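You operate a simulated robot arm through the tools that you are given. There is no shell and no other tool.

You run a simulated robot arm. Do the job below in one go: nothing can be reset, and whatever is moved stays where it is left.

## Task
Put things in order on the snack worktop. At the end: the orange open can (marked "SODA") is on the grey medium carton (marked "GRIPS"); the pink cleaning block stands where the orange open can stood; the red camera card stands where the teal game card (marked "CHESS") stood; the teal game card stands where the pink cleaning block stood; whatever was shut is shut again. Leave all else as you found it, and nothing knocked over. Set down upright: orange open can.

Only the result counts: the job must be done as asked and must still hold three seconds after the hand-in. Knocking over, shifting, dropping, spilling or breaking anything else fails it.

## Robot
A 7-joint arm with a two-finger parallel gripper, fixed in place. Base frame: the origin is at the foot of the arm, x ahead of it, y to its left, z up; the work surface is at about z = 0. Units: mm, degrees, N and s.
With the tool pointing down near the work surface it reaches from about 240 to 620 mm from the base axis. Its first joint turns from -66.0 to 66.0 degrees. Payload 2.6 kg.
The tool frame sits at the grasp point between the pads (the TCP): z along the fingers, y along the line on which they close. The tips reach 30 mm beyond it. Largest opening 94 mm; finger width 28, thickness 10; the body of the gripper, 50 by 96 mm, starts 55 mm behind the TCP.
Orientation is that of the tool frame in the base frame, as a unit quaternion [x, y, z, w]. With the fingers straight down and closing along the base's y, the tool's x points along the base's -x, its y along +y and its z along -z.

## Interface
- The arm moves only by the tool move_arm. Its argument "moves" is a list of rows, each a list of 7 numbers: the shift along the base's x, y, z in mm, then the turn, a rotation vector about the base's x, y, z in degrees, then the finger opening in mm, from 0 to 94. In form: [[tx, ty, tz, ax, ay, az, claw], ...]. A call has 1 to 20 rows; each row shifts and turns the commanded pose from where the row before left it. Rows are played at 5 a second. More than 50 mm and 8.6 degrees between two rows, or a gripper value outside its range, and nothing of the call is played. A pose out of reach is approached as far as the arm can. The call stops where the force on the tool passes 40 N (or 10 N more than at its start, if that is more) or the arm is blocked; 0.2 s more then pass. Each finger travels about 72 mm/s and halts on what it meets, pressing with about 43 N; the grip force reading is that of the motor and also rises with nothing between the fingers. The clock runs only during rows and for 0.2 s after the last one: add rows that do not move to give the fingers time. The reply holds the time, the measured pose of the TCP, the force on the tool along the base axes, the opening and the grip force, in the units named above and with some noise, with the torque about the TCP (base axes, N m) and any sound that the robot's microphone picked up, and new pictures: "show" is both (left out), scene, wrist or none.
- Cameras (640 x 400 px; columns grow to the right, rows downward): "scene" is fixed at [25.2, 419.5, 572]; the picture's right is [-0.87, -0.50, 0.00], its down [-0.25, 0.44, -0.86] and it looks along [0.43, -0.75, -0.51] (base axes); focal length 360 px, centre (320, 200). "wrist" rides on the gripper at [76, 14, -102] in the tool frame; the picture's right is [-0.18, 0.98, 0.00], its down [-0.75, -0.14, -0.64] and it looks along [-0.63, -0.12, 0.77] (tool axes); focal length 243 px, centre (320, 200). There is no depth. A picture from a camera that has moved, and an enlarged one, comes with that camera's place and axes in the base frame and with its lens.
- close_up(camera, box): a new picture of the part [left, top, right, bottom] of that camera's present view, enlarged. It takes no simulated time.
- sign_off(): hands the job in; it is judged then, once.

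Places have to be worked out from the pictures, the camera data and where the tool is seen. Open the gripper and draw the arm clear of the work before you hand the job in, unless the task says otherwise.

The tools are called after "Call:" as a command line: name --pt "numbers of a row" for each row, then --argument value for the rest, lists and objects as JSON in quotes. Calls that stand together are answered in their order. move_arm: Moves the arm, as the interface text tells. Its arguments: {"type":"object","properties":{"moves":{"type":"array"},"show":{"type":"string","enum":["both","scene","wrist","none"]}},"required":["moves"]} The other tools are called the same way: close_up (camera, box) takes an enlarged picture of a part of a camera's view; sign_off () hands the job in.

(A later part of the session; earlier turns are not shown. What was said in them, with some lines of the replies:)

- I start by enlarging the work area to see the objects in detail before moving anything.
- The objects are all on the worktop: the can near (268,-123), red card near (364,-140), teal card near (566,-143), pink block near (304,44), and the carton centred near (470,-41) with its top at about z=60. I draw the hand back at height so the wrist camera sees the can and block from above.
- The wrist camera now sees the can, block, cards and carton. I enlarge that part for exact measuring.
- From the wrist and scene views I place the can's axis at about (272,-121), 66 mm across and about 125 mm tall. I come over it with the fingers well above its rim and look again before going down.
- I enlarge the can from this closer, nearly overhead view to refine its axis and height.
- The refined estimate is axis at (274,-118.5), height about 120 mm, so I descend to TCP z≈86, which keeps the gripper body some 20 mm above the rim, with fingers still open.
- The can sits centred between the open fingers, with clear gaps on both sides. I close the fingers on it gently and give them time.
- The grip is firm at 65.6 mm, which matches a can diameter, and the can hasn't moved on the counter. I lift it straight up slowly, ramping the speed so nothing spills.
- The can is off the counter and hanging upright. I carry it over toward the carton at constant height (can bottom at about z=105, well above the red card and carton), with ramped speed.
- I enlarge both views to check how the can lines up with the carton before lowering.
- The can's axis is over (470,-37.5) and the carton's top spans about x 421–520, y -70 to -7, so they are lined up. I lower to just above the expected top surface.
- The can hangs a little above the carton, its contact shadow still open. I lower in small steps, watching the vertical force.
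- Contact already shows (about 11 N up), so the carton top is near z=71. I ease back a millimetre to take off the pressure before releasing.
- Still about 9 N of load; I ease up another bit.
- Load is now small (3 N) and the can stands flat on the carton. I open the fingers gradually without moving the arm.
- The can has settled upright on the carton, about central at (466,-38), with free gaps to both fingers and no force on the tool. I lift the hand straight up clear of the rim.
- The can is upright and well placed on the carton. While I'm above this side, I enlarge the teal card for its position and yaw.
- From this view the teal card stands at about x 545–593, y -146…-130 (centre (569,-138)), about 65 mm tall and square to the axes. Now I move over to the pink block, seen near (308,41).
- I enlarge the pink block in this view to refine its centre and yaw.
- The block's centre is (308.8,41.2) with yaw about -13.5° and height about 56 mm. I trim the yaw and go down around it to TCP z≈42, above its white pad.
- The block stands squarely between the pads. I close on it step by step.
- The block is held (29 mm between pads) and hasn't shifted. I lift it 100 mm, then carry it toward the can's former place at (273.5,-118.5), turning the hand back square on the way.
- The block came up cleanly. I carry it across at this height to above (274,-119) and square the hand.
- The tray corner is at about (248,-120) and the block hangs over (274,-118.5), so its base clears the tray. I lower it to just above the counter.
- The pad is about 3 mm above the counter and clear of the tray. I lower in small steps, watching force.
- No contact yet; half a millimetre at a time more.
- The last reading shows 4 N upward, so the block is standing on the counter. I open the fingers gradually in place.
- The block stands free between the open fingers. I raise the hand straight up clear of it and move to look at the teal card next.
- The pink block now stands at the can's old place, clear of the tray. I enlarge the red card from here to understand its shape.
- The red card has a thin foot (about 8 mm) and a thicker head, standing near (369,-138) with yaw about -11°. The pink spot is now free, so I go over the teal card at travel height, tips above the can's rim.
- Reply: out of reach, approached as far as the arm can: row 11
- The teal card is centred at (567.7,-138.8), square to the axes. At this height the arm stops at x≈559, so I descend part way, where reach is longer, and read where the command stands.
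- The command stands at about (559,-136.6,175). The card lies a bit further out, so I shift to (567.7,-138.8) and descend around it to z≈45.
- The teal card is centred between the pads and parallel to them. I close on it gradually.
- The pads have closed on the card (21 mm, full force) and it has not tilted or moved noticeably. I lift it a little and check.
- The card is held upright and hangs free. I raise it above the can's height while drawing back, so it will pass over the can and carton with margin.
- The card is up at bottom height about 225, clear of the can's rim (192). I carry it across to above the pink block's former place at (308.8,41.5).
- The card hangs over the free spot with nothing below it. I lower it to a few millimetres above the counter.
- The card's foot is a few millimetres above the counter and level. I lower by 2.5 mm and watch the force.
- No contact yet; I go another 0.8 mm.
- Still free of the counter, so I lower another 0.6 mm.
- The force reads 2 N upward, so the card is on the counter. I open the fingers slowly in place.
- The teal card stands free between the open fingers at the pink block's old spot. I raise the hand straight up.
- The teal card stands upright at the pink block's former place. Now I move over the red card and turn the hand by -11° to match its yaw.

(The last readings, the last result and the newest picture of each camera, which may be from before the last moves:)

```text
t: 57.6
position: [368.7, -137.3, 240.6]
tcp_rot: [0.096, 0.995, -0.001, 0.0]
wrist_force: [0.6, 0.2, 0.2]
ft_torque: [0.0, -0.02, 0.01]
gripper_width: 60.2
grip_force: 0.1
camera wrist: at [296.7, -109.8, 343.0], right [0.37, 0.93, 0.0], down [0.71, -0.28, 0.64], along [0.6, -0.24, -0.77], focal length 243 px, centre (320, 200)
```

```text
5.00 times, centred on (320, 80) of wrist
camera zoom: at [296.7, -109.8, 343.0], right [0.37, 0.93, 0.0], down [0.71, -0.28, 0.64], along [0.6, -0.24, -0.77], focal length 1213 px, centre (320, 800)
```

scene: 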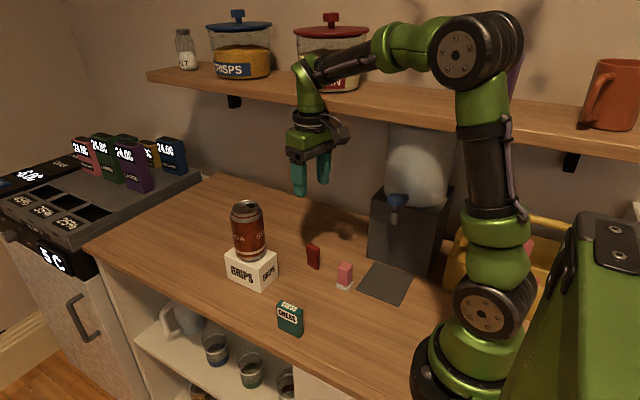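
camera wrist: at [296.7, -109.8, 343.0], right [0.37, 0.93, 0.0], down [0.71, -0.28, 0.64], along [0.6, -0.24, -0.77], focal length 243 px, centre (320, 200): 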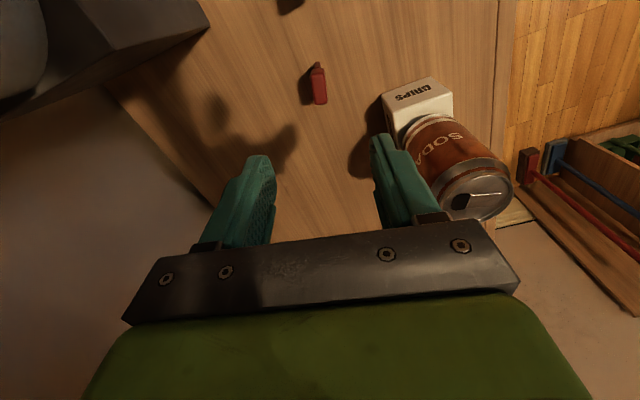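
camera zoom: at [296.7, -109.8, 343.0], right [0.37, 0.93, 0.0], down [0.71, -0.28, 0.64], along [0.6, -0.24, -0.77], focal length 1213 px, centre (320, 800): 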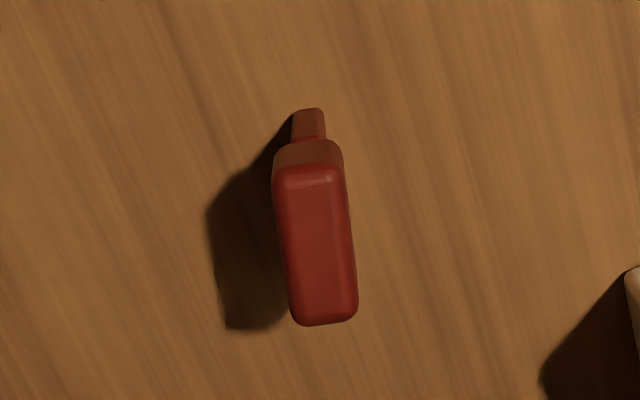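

From here the red card's centre is (368.8,-139.1) with yaw about -15.5°, height about 58 mm. I trim the yaw by -4.5° and go down around its head to z≈42.

Call:
move_arm --pt "-0.2 -0.8 0 0 0 -4.5 60" --pt "0 0 -26 0 0 0 60" --pt "0 0 -28 0 0 0 60" --pt "0 0 -28 0 0 0 60" --pt "0 0 -28 0 0 0 60" --pt "0 0 -28 0 0 0 60" --pt "0 0 -26 0 0 0 60" --pt "0 0 -20 0 0 0 60" --pt "0 0 -14 0 0 0 60" --pt "0 0 0 0 0 0 60" --show "both"

Call:
close_up --camera "wrist" --box '[220, 80, 420, 250]'

```text
t: 59.8
position: [368.4, -139.2, 41.7]
tcp_rot: [0.135, 0.991, 0.0, 0.001]
wrist_force: [0.2, -0.3, -0.4]
ft_torque: [-0.01, 0.01, 0.02]
gripper_width: 60.2
grip_force: 0.1
camera wrist: at [298.4, -104.3, 145.0], right [0.44, 0.9, 0.0], down [0.69, -0.34, 0.64], along [0.58, -0.28, -0.77], focal length 243 px, centre (320, 200)
```

scene: 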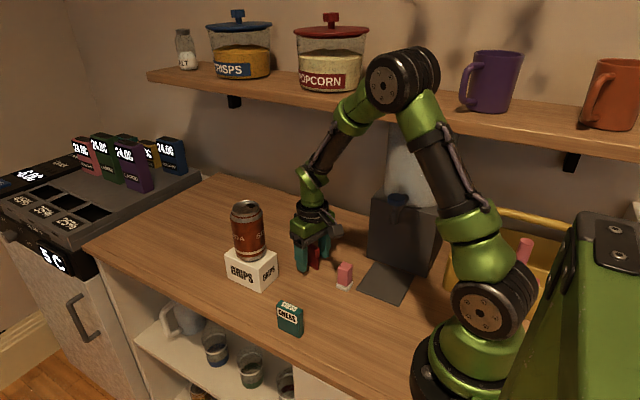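
wrist: 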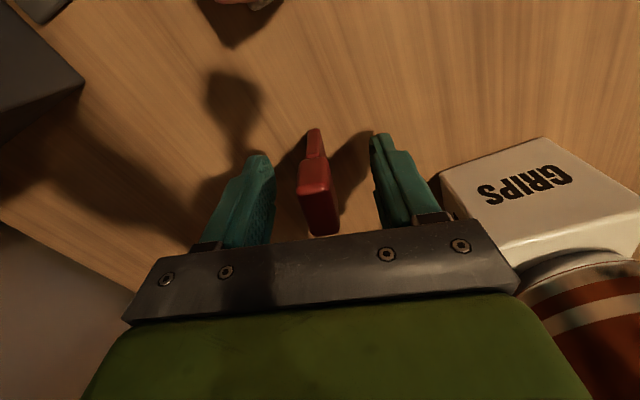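

```text
2.35 times, centred on (320, 165) of wrist
camera zoom: at [298.4, -104.3, 145.0], right [0.44, 0.9, 0.0], down [0.69, -0.34, 0.64], along [0.58, -0.28, -0.77], focal length 571 px, centre (320, 282)
```

zoom: 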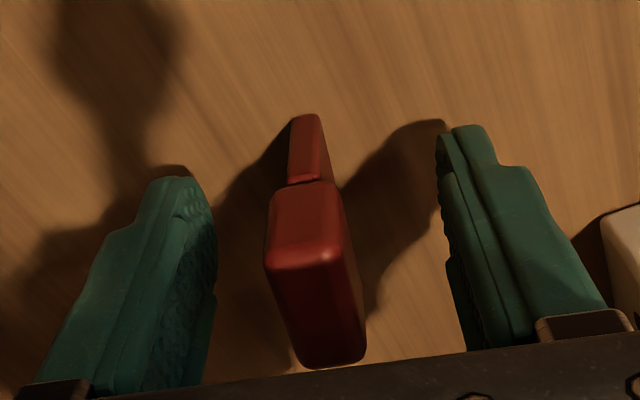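

The red card stands centred and parallel between the pads. I close on its head gradually.

Call:
move_arm --pt "0 0 0 0 0 0 44" --pt "0 0 0 0 0 0 30" --pt "0 0 0 0 0 0 22" --pt "0 0 0 0 0 0 17" --pt "0 0 0 0 0 0 12" --pt "0 0 0 0 0 0 8" --pt "0 0 0 0 0 0 8" --show "both"

Call:
close_up --camera "wrist" --box '[220, 80, 420, 250]'

```text
t: 61.4
position: [369.2, -138.5, 42.3]
tcp_rot: [0.135, 0.991, 0.0, 0.0]
wrist_force: [-0.1, -0.1, 0.3]
ft_torque: [-0.01, 0.01, 0.02]
gripper_width: 19.0
grip_force: 43.4
camera wrist: at [298.5, -104.3, 145.3], right [0.44, 0.9, 0.0], down [0.69, -0.34, 0.64], along [0.58, -0.28, -0.77], focal length 243 px, centre (320, 200)
```

scene: 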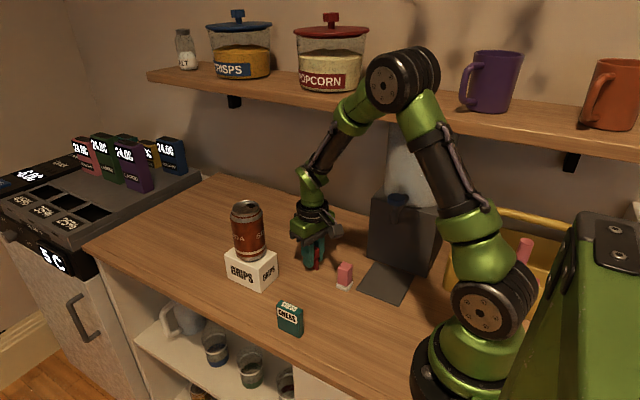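
wrist: 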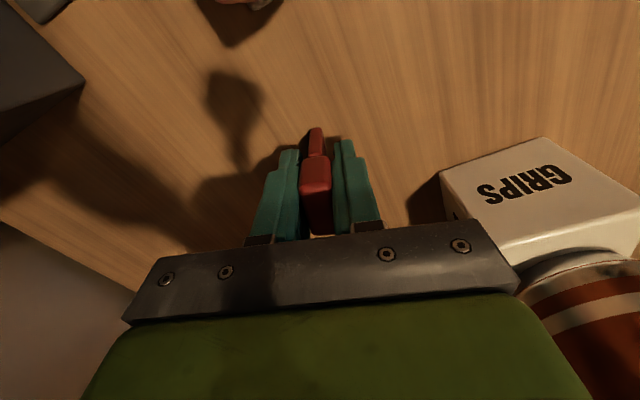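

```text
2.35 times, centred on (320, 165) of wrist
camera zoom: at [298.5, -104.3, 145.3], right [0.44, 0.9, 0.0], down [0.69, -0.34, 0.64], along [0.58, -0.28, -0.77], focal length 571 px, centre (320, 282)
```

zoom: 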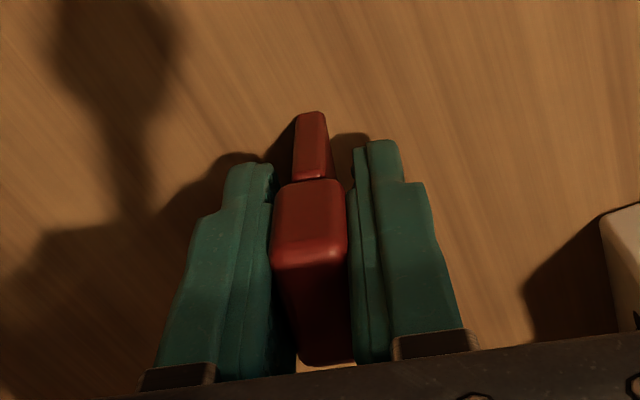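

The card's head is held (full force) and it still stands upright. I lift it a little and check.

Call:
move_arm --pt "0 0 3 0 0 0 8" --pt "0 0 7 0 0 0 8" --pt "0 0 12 0 0 0 8" --pt "0 0 8 0 0 0 8" --pt "0 0 0 0 0 0 8" --show "both"

Call:
close_up --camera "wrist" --box '[220, 80, 420, 250]'

Call:
close_up --camera "scene" --box '[280, 200, 360, 290]'

```text
t: 62.6
position: [369.4, -139.7, 72.2]
tcp_rot: [0.135, 0.991, 0.0, -0.001]
wrist_force: [0.3, -0.7, -0.5]
ft_torque: [0.01, -0.02, -0.01]
gripper_width: 19.1
grip_force: 42.9
camera wrist: at [298.9, -104.5, 175.2], right [0.44, 0.9, 0.0], down [0.69, -0.34, 0.64], along [0.58, -0.28, -0.77], focal length 243 px, centre (320, 200)
```

scene: 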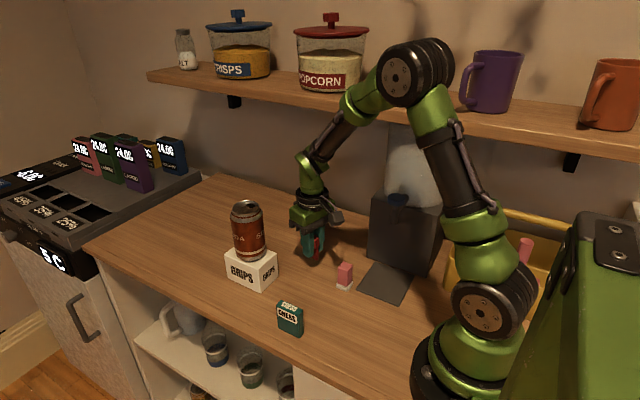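
wrist: 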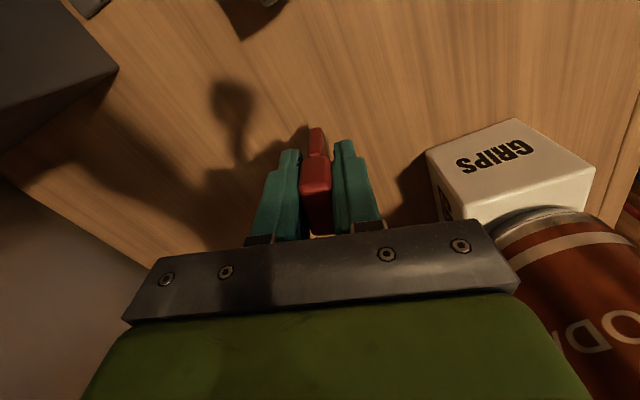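

```text
2.35 times, centred on (320, 165) of wrist
camera zoom: at [298.9, -104.5, 175.2], right [0.44, 0.9, 0.0], down [0.69, -0.34, 0.64], along [0.58, -0.28, -0.77], focal length 571 px, centre (320, 282)
```

zoom: 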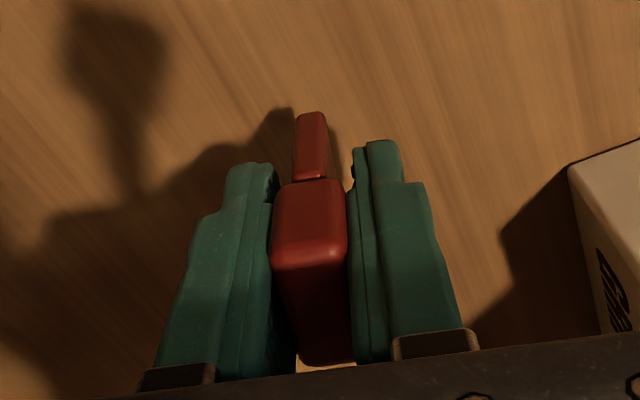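

```text
4.44 times, centred on (320, 245) of scene
camera zoom: at [25.2, 419.5, 572.0], right [-0.87, -0.5, 0.0], down [-0.25, 0.44, -0.86], along [0.43, -0.75, -0.51], focal length 1601 px, centre (320, 0)
```

zoom: 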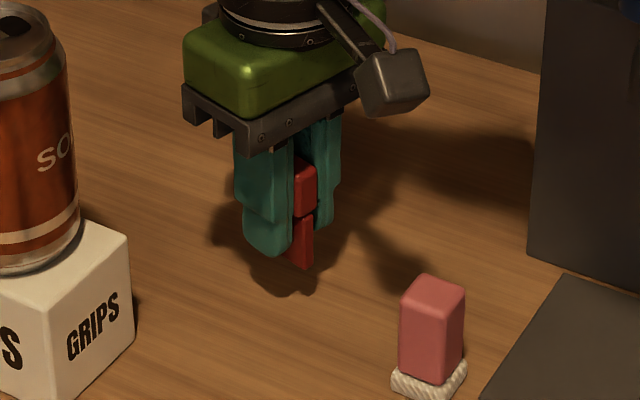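

The red card hangs upright in the grip. I raise it to z≈150, square the hand, and carry it along y≈-139 toward the teal card's former place, keeping clear of the can.

Call:
move_arm --pt "0 0 14 0 0 0 8" --pt "0 0 24 0 0 0 8" --pt "0 0 24 0 0 0 8" --pt "0 0 16 0 0 3.9 8" --pt "6 0 0 0 0 3.9 8" --pt "14 0 0 0 0 3.9 8" --pt "22 0 0 0 0 3.8 8" --pt "24 -0.2 0 0 0 0 8" --pt "24 0 0 0 0 0 8" --pt "24 0 0 0 0 0 8" --pt "24 0 0 0 0 0 8" --pt "22 0 0 0 0 0 8" --pt "18 0 0 0 0 0 8" --pt "12 0 0 0 0 0 8" --pt "6 0 0 0 0 0 8" --pt "0 0 0 0 0 0 8" --show "both"

```text
t: 66.0
position: [565.3, -140.0, 150.1]
tcp_rot: [0.0, 1.0, 0.0, 0.001]
wrist_force: [-0.7, -0.3, 0.4]
ft_torque: [0.01, 0.05, 0.0]
gripper_width: 19.1
grip_force: 43.1
camera wrist: at [488.3, -124.9, 252.8], right [0.18, 0.98, 0.0], down [0.75, -0.14, 0.64], along [0.63, -0.12, -0.77], focal length 243 px, centre (320, 200)
```

scene: 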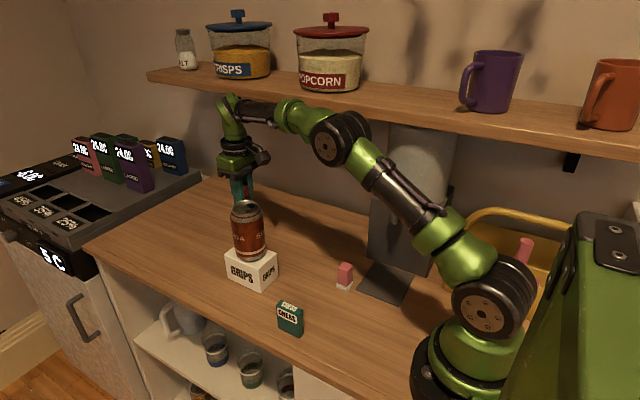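
wrist: 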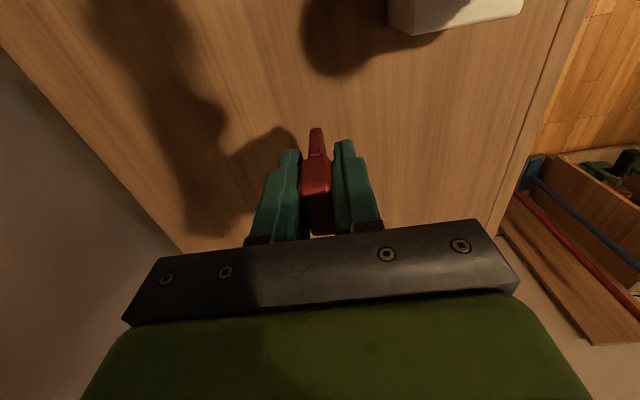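

The hand is at (564.8,-139.2,149.6) with the card upright. I shift the last 3 mm outward and lower to a few millimetres above the counter.

Call:
move_arm --pt "1.5 0.2 -8 0 0 0 8" --pt "1.5 0 -18 0 0 0 8" --pt "0 0 -22 0 0 0 8" --pt "0 0 -22 0 0 0 8" --pt "0 0 -16 0 0 0 8" --pt "0 0 -11 0 0 0 8" --pt "0 0 -6 0 0 0 8" --pt "0 0 0 0 0 0 8" --show "both"

Call:
close_up --camera "wrist" --box '[220, 80, 420, 250]'

```text
t: 67.8
position: [568.5, -139.2, 47.8]
tcp_rot: [0.0, 1.0, 0.0, 0.0]
wrist_force: [0.7, 0.6, 0.2]
ft_torque: [-0.01, 0.01, 0.01]
gripper_width: 19.1
grip_force: 43.0
camera wrist: at [491.3, -124.1, 150.0], right [0.18, 0.98, 0.0], down [0.75, -0.14, 0.64], along [0.63, -0.12, -0.77], focal length 243 px, centre (320, 200)
```

scene: 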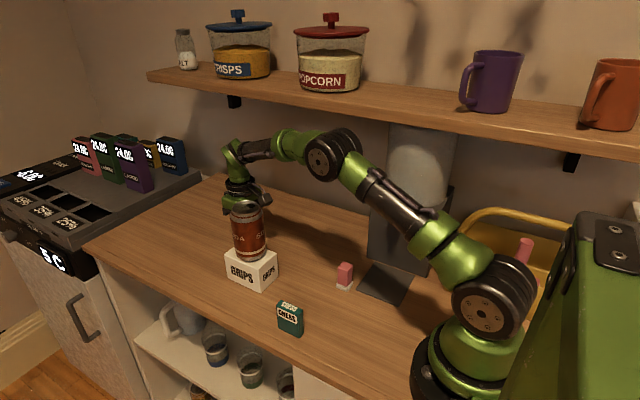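
wrist: 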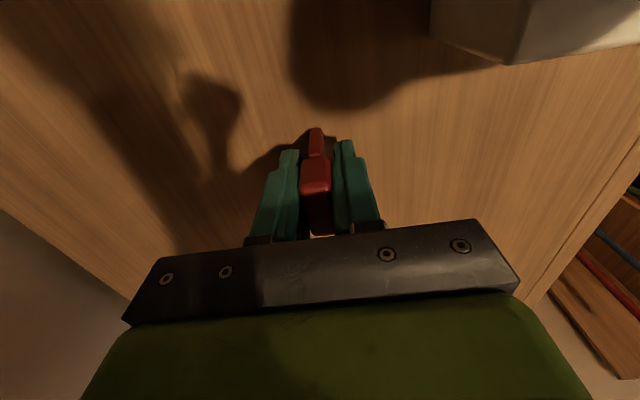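

```text
2.35 times, centred on (320, 165) of wrist
camera zoom: at [491.3, -124.1, 150.0], right [0.18, 0.98, 0.0], down [0.75, -0.14, 0.64], along [0.63, -0.12, -0.77], focal length 571 px, centre (320, 282)
```

zoom: 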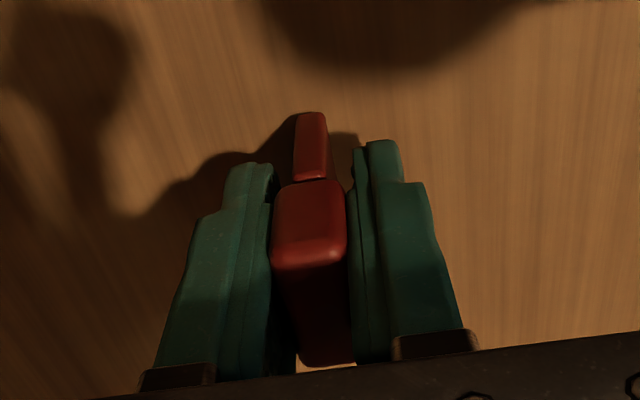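

The card's foot is about 4.5 mm above the counter. I lower by 3.5 mm and check the force.

Call:
move_arm --pt "0 0 -1.5 0 0 0 8" --pt "0 0 -1.2 0 0 0 8" --pt "0 0 -0.8 0 0 0 8" --pt "0 0 0 0 0 0 8" --show "none"

```text
t: 68.8
position: [568.6, -138.9, 43.7]
tcp_rot: [0.0, 1.0, 0.0, 0.0]
wrist_force: [0.0, -0.6, -0.4]
ft_torque: [0.04, -0.03, 0.0]
gripper_width: 19.2
grip_force: 43.9
```

Not touching yet; another 0.7 mm.

Call:
move_arm --pt "0 0 -0.7 0 0 0 8" --pt "0 0 0 0 0 0 8" --show "none"

```text
t: 69.4
position: [568.7, -139.5, 43.9]
tcp_rot: [0.0, 1.0, 0.0, 0.0]
wrist_force: [0.2, 0.6, -1.2]
ft_torque: [0.01, -0.03, 0.0]
gripper_width: 18.8
grip_force: 42.8
```

Still no upward force, so I lower another 0.6 mm.

Call:
move_arm --pt "0 0 -0.6 0 0 0 8" --pt "0 0 0 0 0 0 8" --show "wrist"

```text
t: 70.0
position: [568.8, -139.0, 42.9]
tcp_rot: [0.0, 1.0, 0.0, 0.0]
wrist_force: [0.2, -0.2, 1.0]
ft_torque: [0.01, 0.03, 0.0]
gripper_width: 19.0
grip_force: 43.5
camera wrist: at [491.2, -124.7, 145.5], right [0.18, 0.98, 0.0], down [0.75, -0.14, 0.64], along [0.63, -0.12, -0.77], focal length 243 px, centre (320, 200)
```

wrist: 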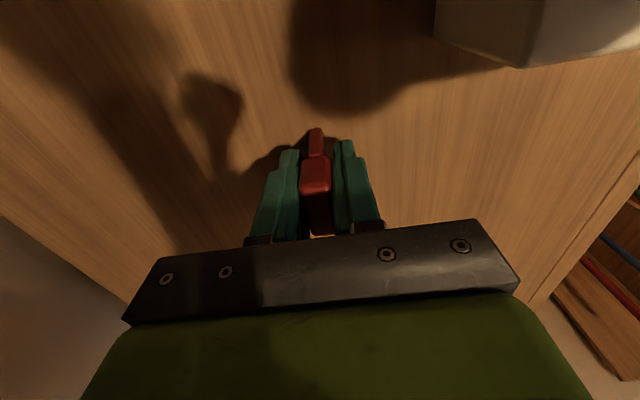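

The force is still about zero with the card practically down; I lower a further 0.4 mm to be sure of contact.

Call:
move_arm --pt "0 0 -0.4 0 0 0 8" --pt "0 0 0 0 0 0 8" --show "none"

```text
t: 70.6
position: [567.4, -140.0, 42.0]
tcp_rot: [0.001, 1.0, 0.0, 0.0]
wrist_force: [-0.3, -0.5, 2.0]
ft_torque: [0.01, 0.01, 0.0]
gripper_width: 19.0
grip_force: 43.3
```

About 2 N now; I confirm contact with 0.3 mm more.

Call:
move_arm --pt "0 0 -0.3 0 0 0 8" --pt "0 0 0 0 0 0 8" --show "none"

```text
t: 71.2
position: [567.4, -138.2, 42.9]
tcp_rot: [0.0, 1.0, 0.0, 0.0]
wrist_force: [0.2, -1.0, 3.4]
ft_torque: [-0.03, 0.0, 0.0]
gripper_width: 18.9
grip_force: 42.8
```

The force grows with each step (3.4 N), so the card stands on the counter. I open the fingers very gradually.

Call:
move_arm --pt "0 0 0 0 0 0 19" --pt "0 0 0 0 0 0 21" --pt "0 0 0 0 0 0 24" --pt "0 0 0 0 0 0 30" --pt "0 0 0 0 0 0 40" --pt "0 0 0 0 0 0 52" --pt "0 0 0 0 0 0 60" --pt "0 0 0 0 0 0 60" --show "both"

Call:
close_up --camera "wrist" --box '[220, 80, 420, 250]'

```text
t: 73.0
position: [567.4, -139.2, 41.6]
tcp_rot: [0.0, 1.0, 0.0, 0.0]
wrist_force: [0.1, 0.1, -0.1]
ft_torque: [-0.01, -0.01, -0.01]
gripper_width: 60.3
grip_force: 0.0
camera wrist: at [490.9, -124.3, 144.8], right [0.18, 0.98, 0.0], down [0.75, -0.14, 0.64], along [0.63, -0.12, -0.77], focal length 243 px, centre (320, 200)
```

scene: 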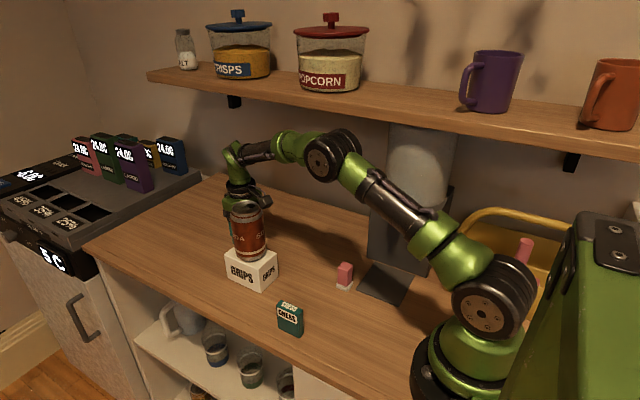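
wrist: 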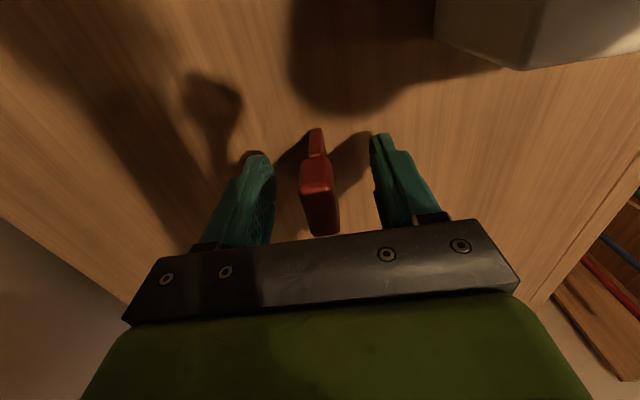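

```text
2.35 times, centred on (320, 165) of wrist
camera zoom: at [490.9, -124.3, 144.8], right [0.18, 0.98, 0.0], down [0.75, -0.14, 0.64], along [0.63, -0.12, -0.77], focal length 571 px, centre (320, 282)
```

zoom: 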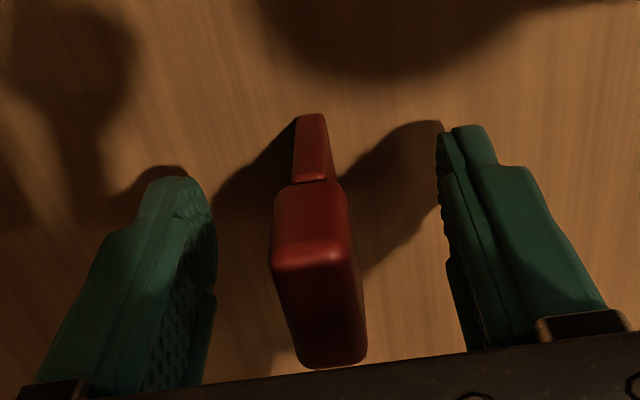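

The red card stands free and upright between the open fingers. I raise the hand straight up, then draw back while climbing.

Call:
move_arm --pt "0 0 4 0 0 0 60" --pt "0 0 12 0 0 0 60" --pt "0 0 22 0 0 0 60" --pt "0 0 26 0 0 0 60" --pt "0 0 26 0 0 0 60" --pt "-5 0 26 0 0 0 60" --pt "-9 0 26 0 0 0 60" --pt "-10 0 26 0 0 0 60" --pt "-10 0 26 0 0 0 60" --pt "-10 0 26 0 0 0 60" --pt "0 0 0 0 0 0 60" --show "both"

Call:
close_up --camera "wrist" --box '[250, 60, 400, 180]'

Call:
close_up --camera "scene" --box '[200, 180, 400, 350]'

```text
t: 75.4
position: [523.7, -138.9, 262.0]
tcp_rot: [0.0, 1.0, 0.0, 0.0]
wrist_force: [0.0, 0.6, 0.8]
ft_torque: [0.02, 0.01, 0.03]
gripper_width: 59.9
grip_force: 0.1
camera wrist: at [446.8, -124.5, 365.1], right [0.18, 0.98, 0.0], down [0.75, -0.14, 0.64], along [0.63, -0.12, -0.77], focal length 243 px, centre (320, 200)
```

scene: 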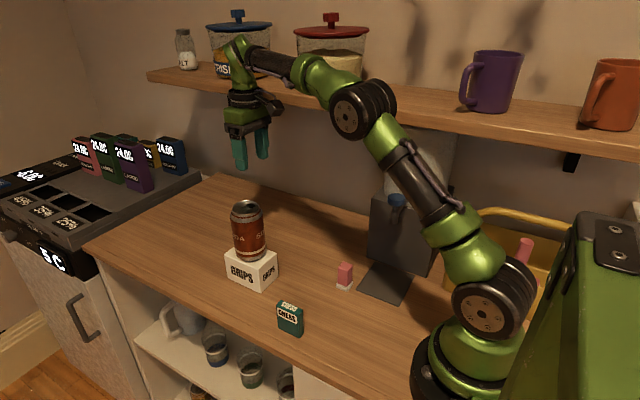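
wrist: 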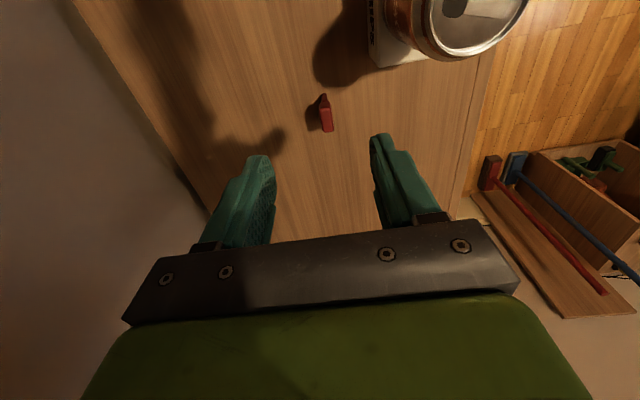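

```text
3.33 times, centred on (325, 120) of wrist
camera zoom: at [446.8, -124.5, 365.1], right [0.18, 0.98, 0.0], down [0.75, -0.14, 0.64], along [0.63, -0.12, -0.77], focal length 809 px, centre (303, 467)
```

zoom: 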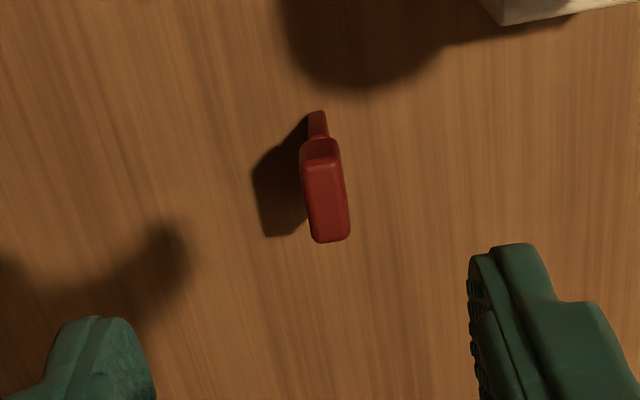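

```text
2.35 times, centred on (300, 265) of scene
camera zoom: at [25.2, 419.5, 572.0], right [-0.87, -0.5, 0.0], down [-0.25, 0.44, -0.86], along [0.43, -0.75, -0.51], focal length 848 px, centre (367, 47)
```

zoom: 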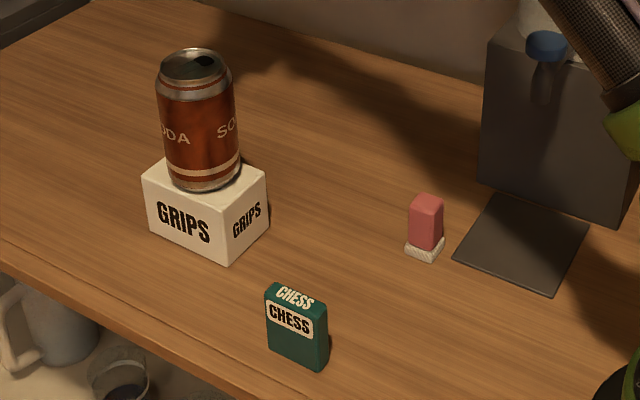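

Everything stands as wanted: can on the carton, pink block at the can's place, teal card at the pink block's place, red card upright at the teal card's place. I open the gripper fully and draw the arm clear, up and back.

Call:
move_arm --pt "-8 6 20 0 0 0 70" --pt "-12 10 27 0 0 0 80" --pt "-12 10 27 0 0 0 94" --pt "-12 10 27 0 0 0 94" --pt "-18 16 8 0 0 0 94" --pt "-18 16 0 0 0 0 94" --pt "-18 16 0 0 0 0 94" --pt "-18 16 0 0 0 0 94" --pt "-16 13 0 0 0 0 94" --pt "0 0 0 0 0 0 94" --show "both"

Call:
close_up --camera "scene" --box '[200, 180, 400, 350]'

Call:
close_up --camera "wrist" --box '[180, 0, 420, 240]'

```text
t: 77.6
position: [391.2, -26.6, 372.3]
tcp_rot: [0.0, 1.0, 0.0, 0.0]
wrist_force: [-0.1, 0.0, 0.2]
ft_torque: [-0.02, -0.01, 0.02]
gripper_width: 93.8
grip_force: 0.1
camera wrist: at [314.6, -11.3, 473.6], right [0.18, 0.98, 0.0], down [0.75, -0.14, 0.64], along [0.63, -0.12, -0.77], focal length 243 px, centre (320, 200)
```

scene: 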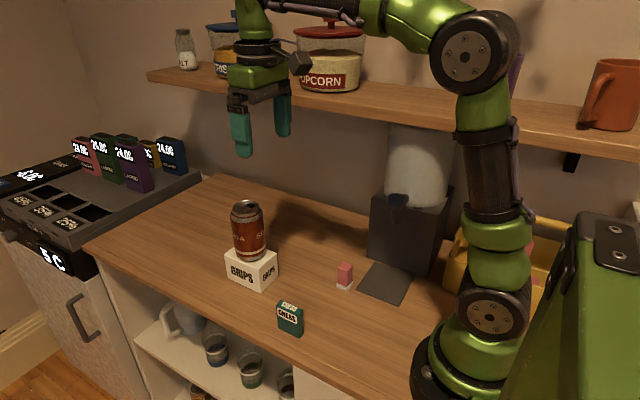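
wrist: 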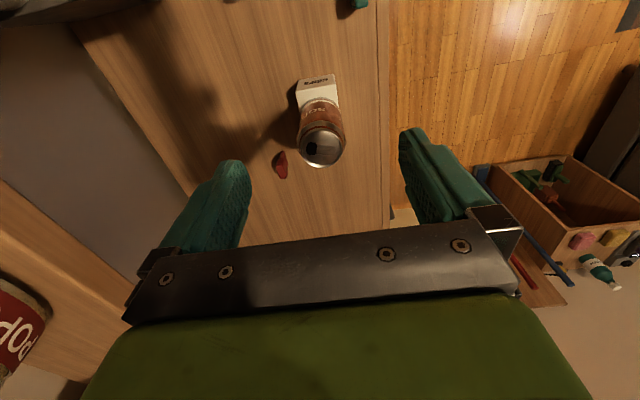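

```text
2.35 times, centred on (300, 265) of scene
camera zoom: at [25.1, 419.5, 572.0], right [-0.87, -0.5, 0.0], down [-0.25, 0.44, -0.86], along [0.43, -0.75, -0.51], focal length 848 px, centre (367, 47)
```

zoom: 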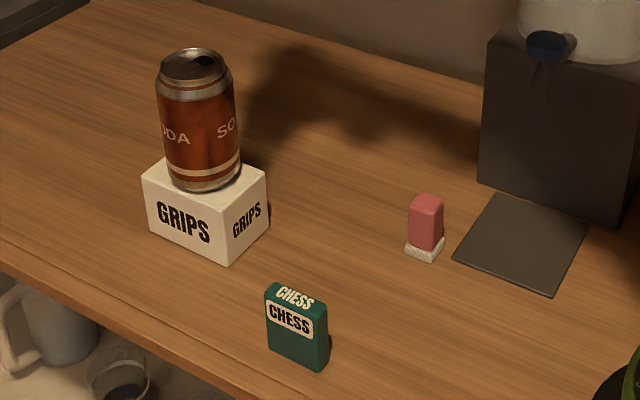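

```text
1.67 times, centred on (300, 120) of wrist
camera zoom: at [314.6, -11.3, 473.6], right [0.18, 0.98, 0.0], down [0.75, -0.14, 0.64], along [0.63, -0.12, -0.77], focal length 404 px, centre (353, 333)
```

zoom: 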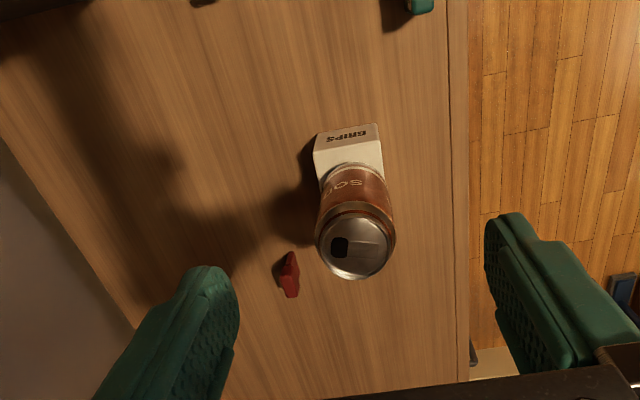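

The arm is back clear at its starting pose with the gripper open. The carton sits where it was, and all four moved items stand upright in their places. Nothing was opened, so I hand the job in.

Call:
sign_off

```text
The job is handed in.
```

I finished the rearrangement and handed the job in. I don't have the judging result, so this is what the last pictures and readings showed:

- **Orange can:** it stands upright on the grey "GRIPS" carton, close to the middle of its top. The carton is where it was at the start.
- **Pink cleaning block:** it stands where the can stood, by my estimate within about 3–4 mm. It clears the dispenser tray by roughly 10 mm.
- **Teal "CHESS" card:** it stands upright where the pink block stood.
- **Red camera card:** it stands upright where the teal card stood.

The pink block and the red card were set down square to the worktop, not at the slight angle each had before. I never opened anything, so there was nothing to shut. In the last pictures nothing had fallen over and nothing else looked out of place. The arm is back at its starting pose with the gripper open.
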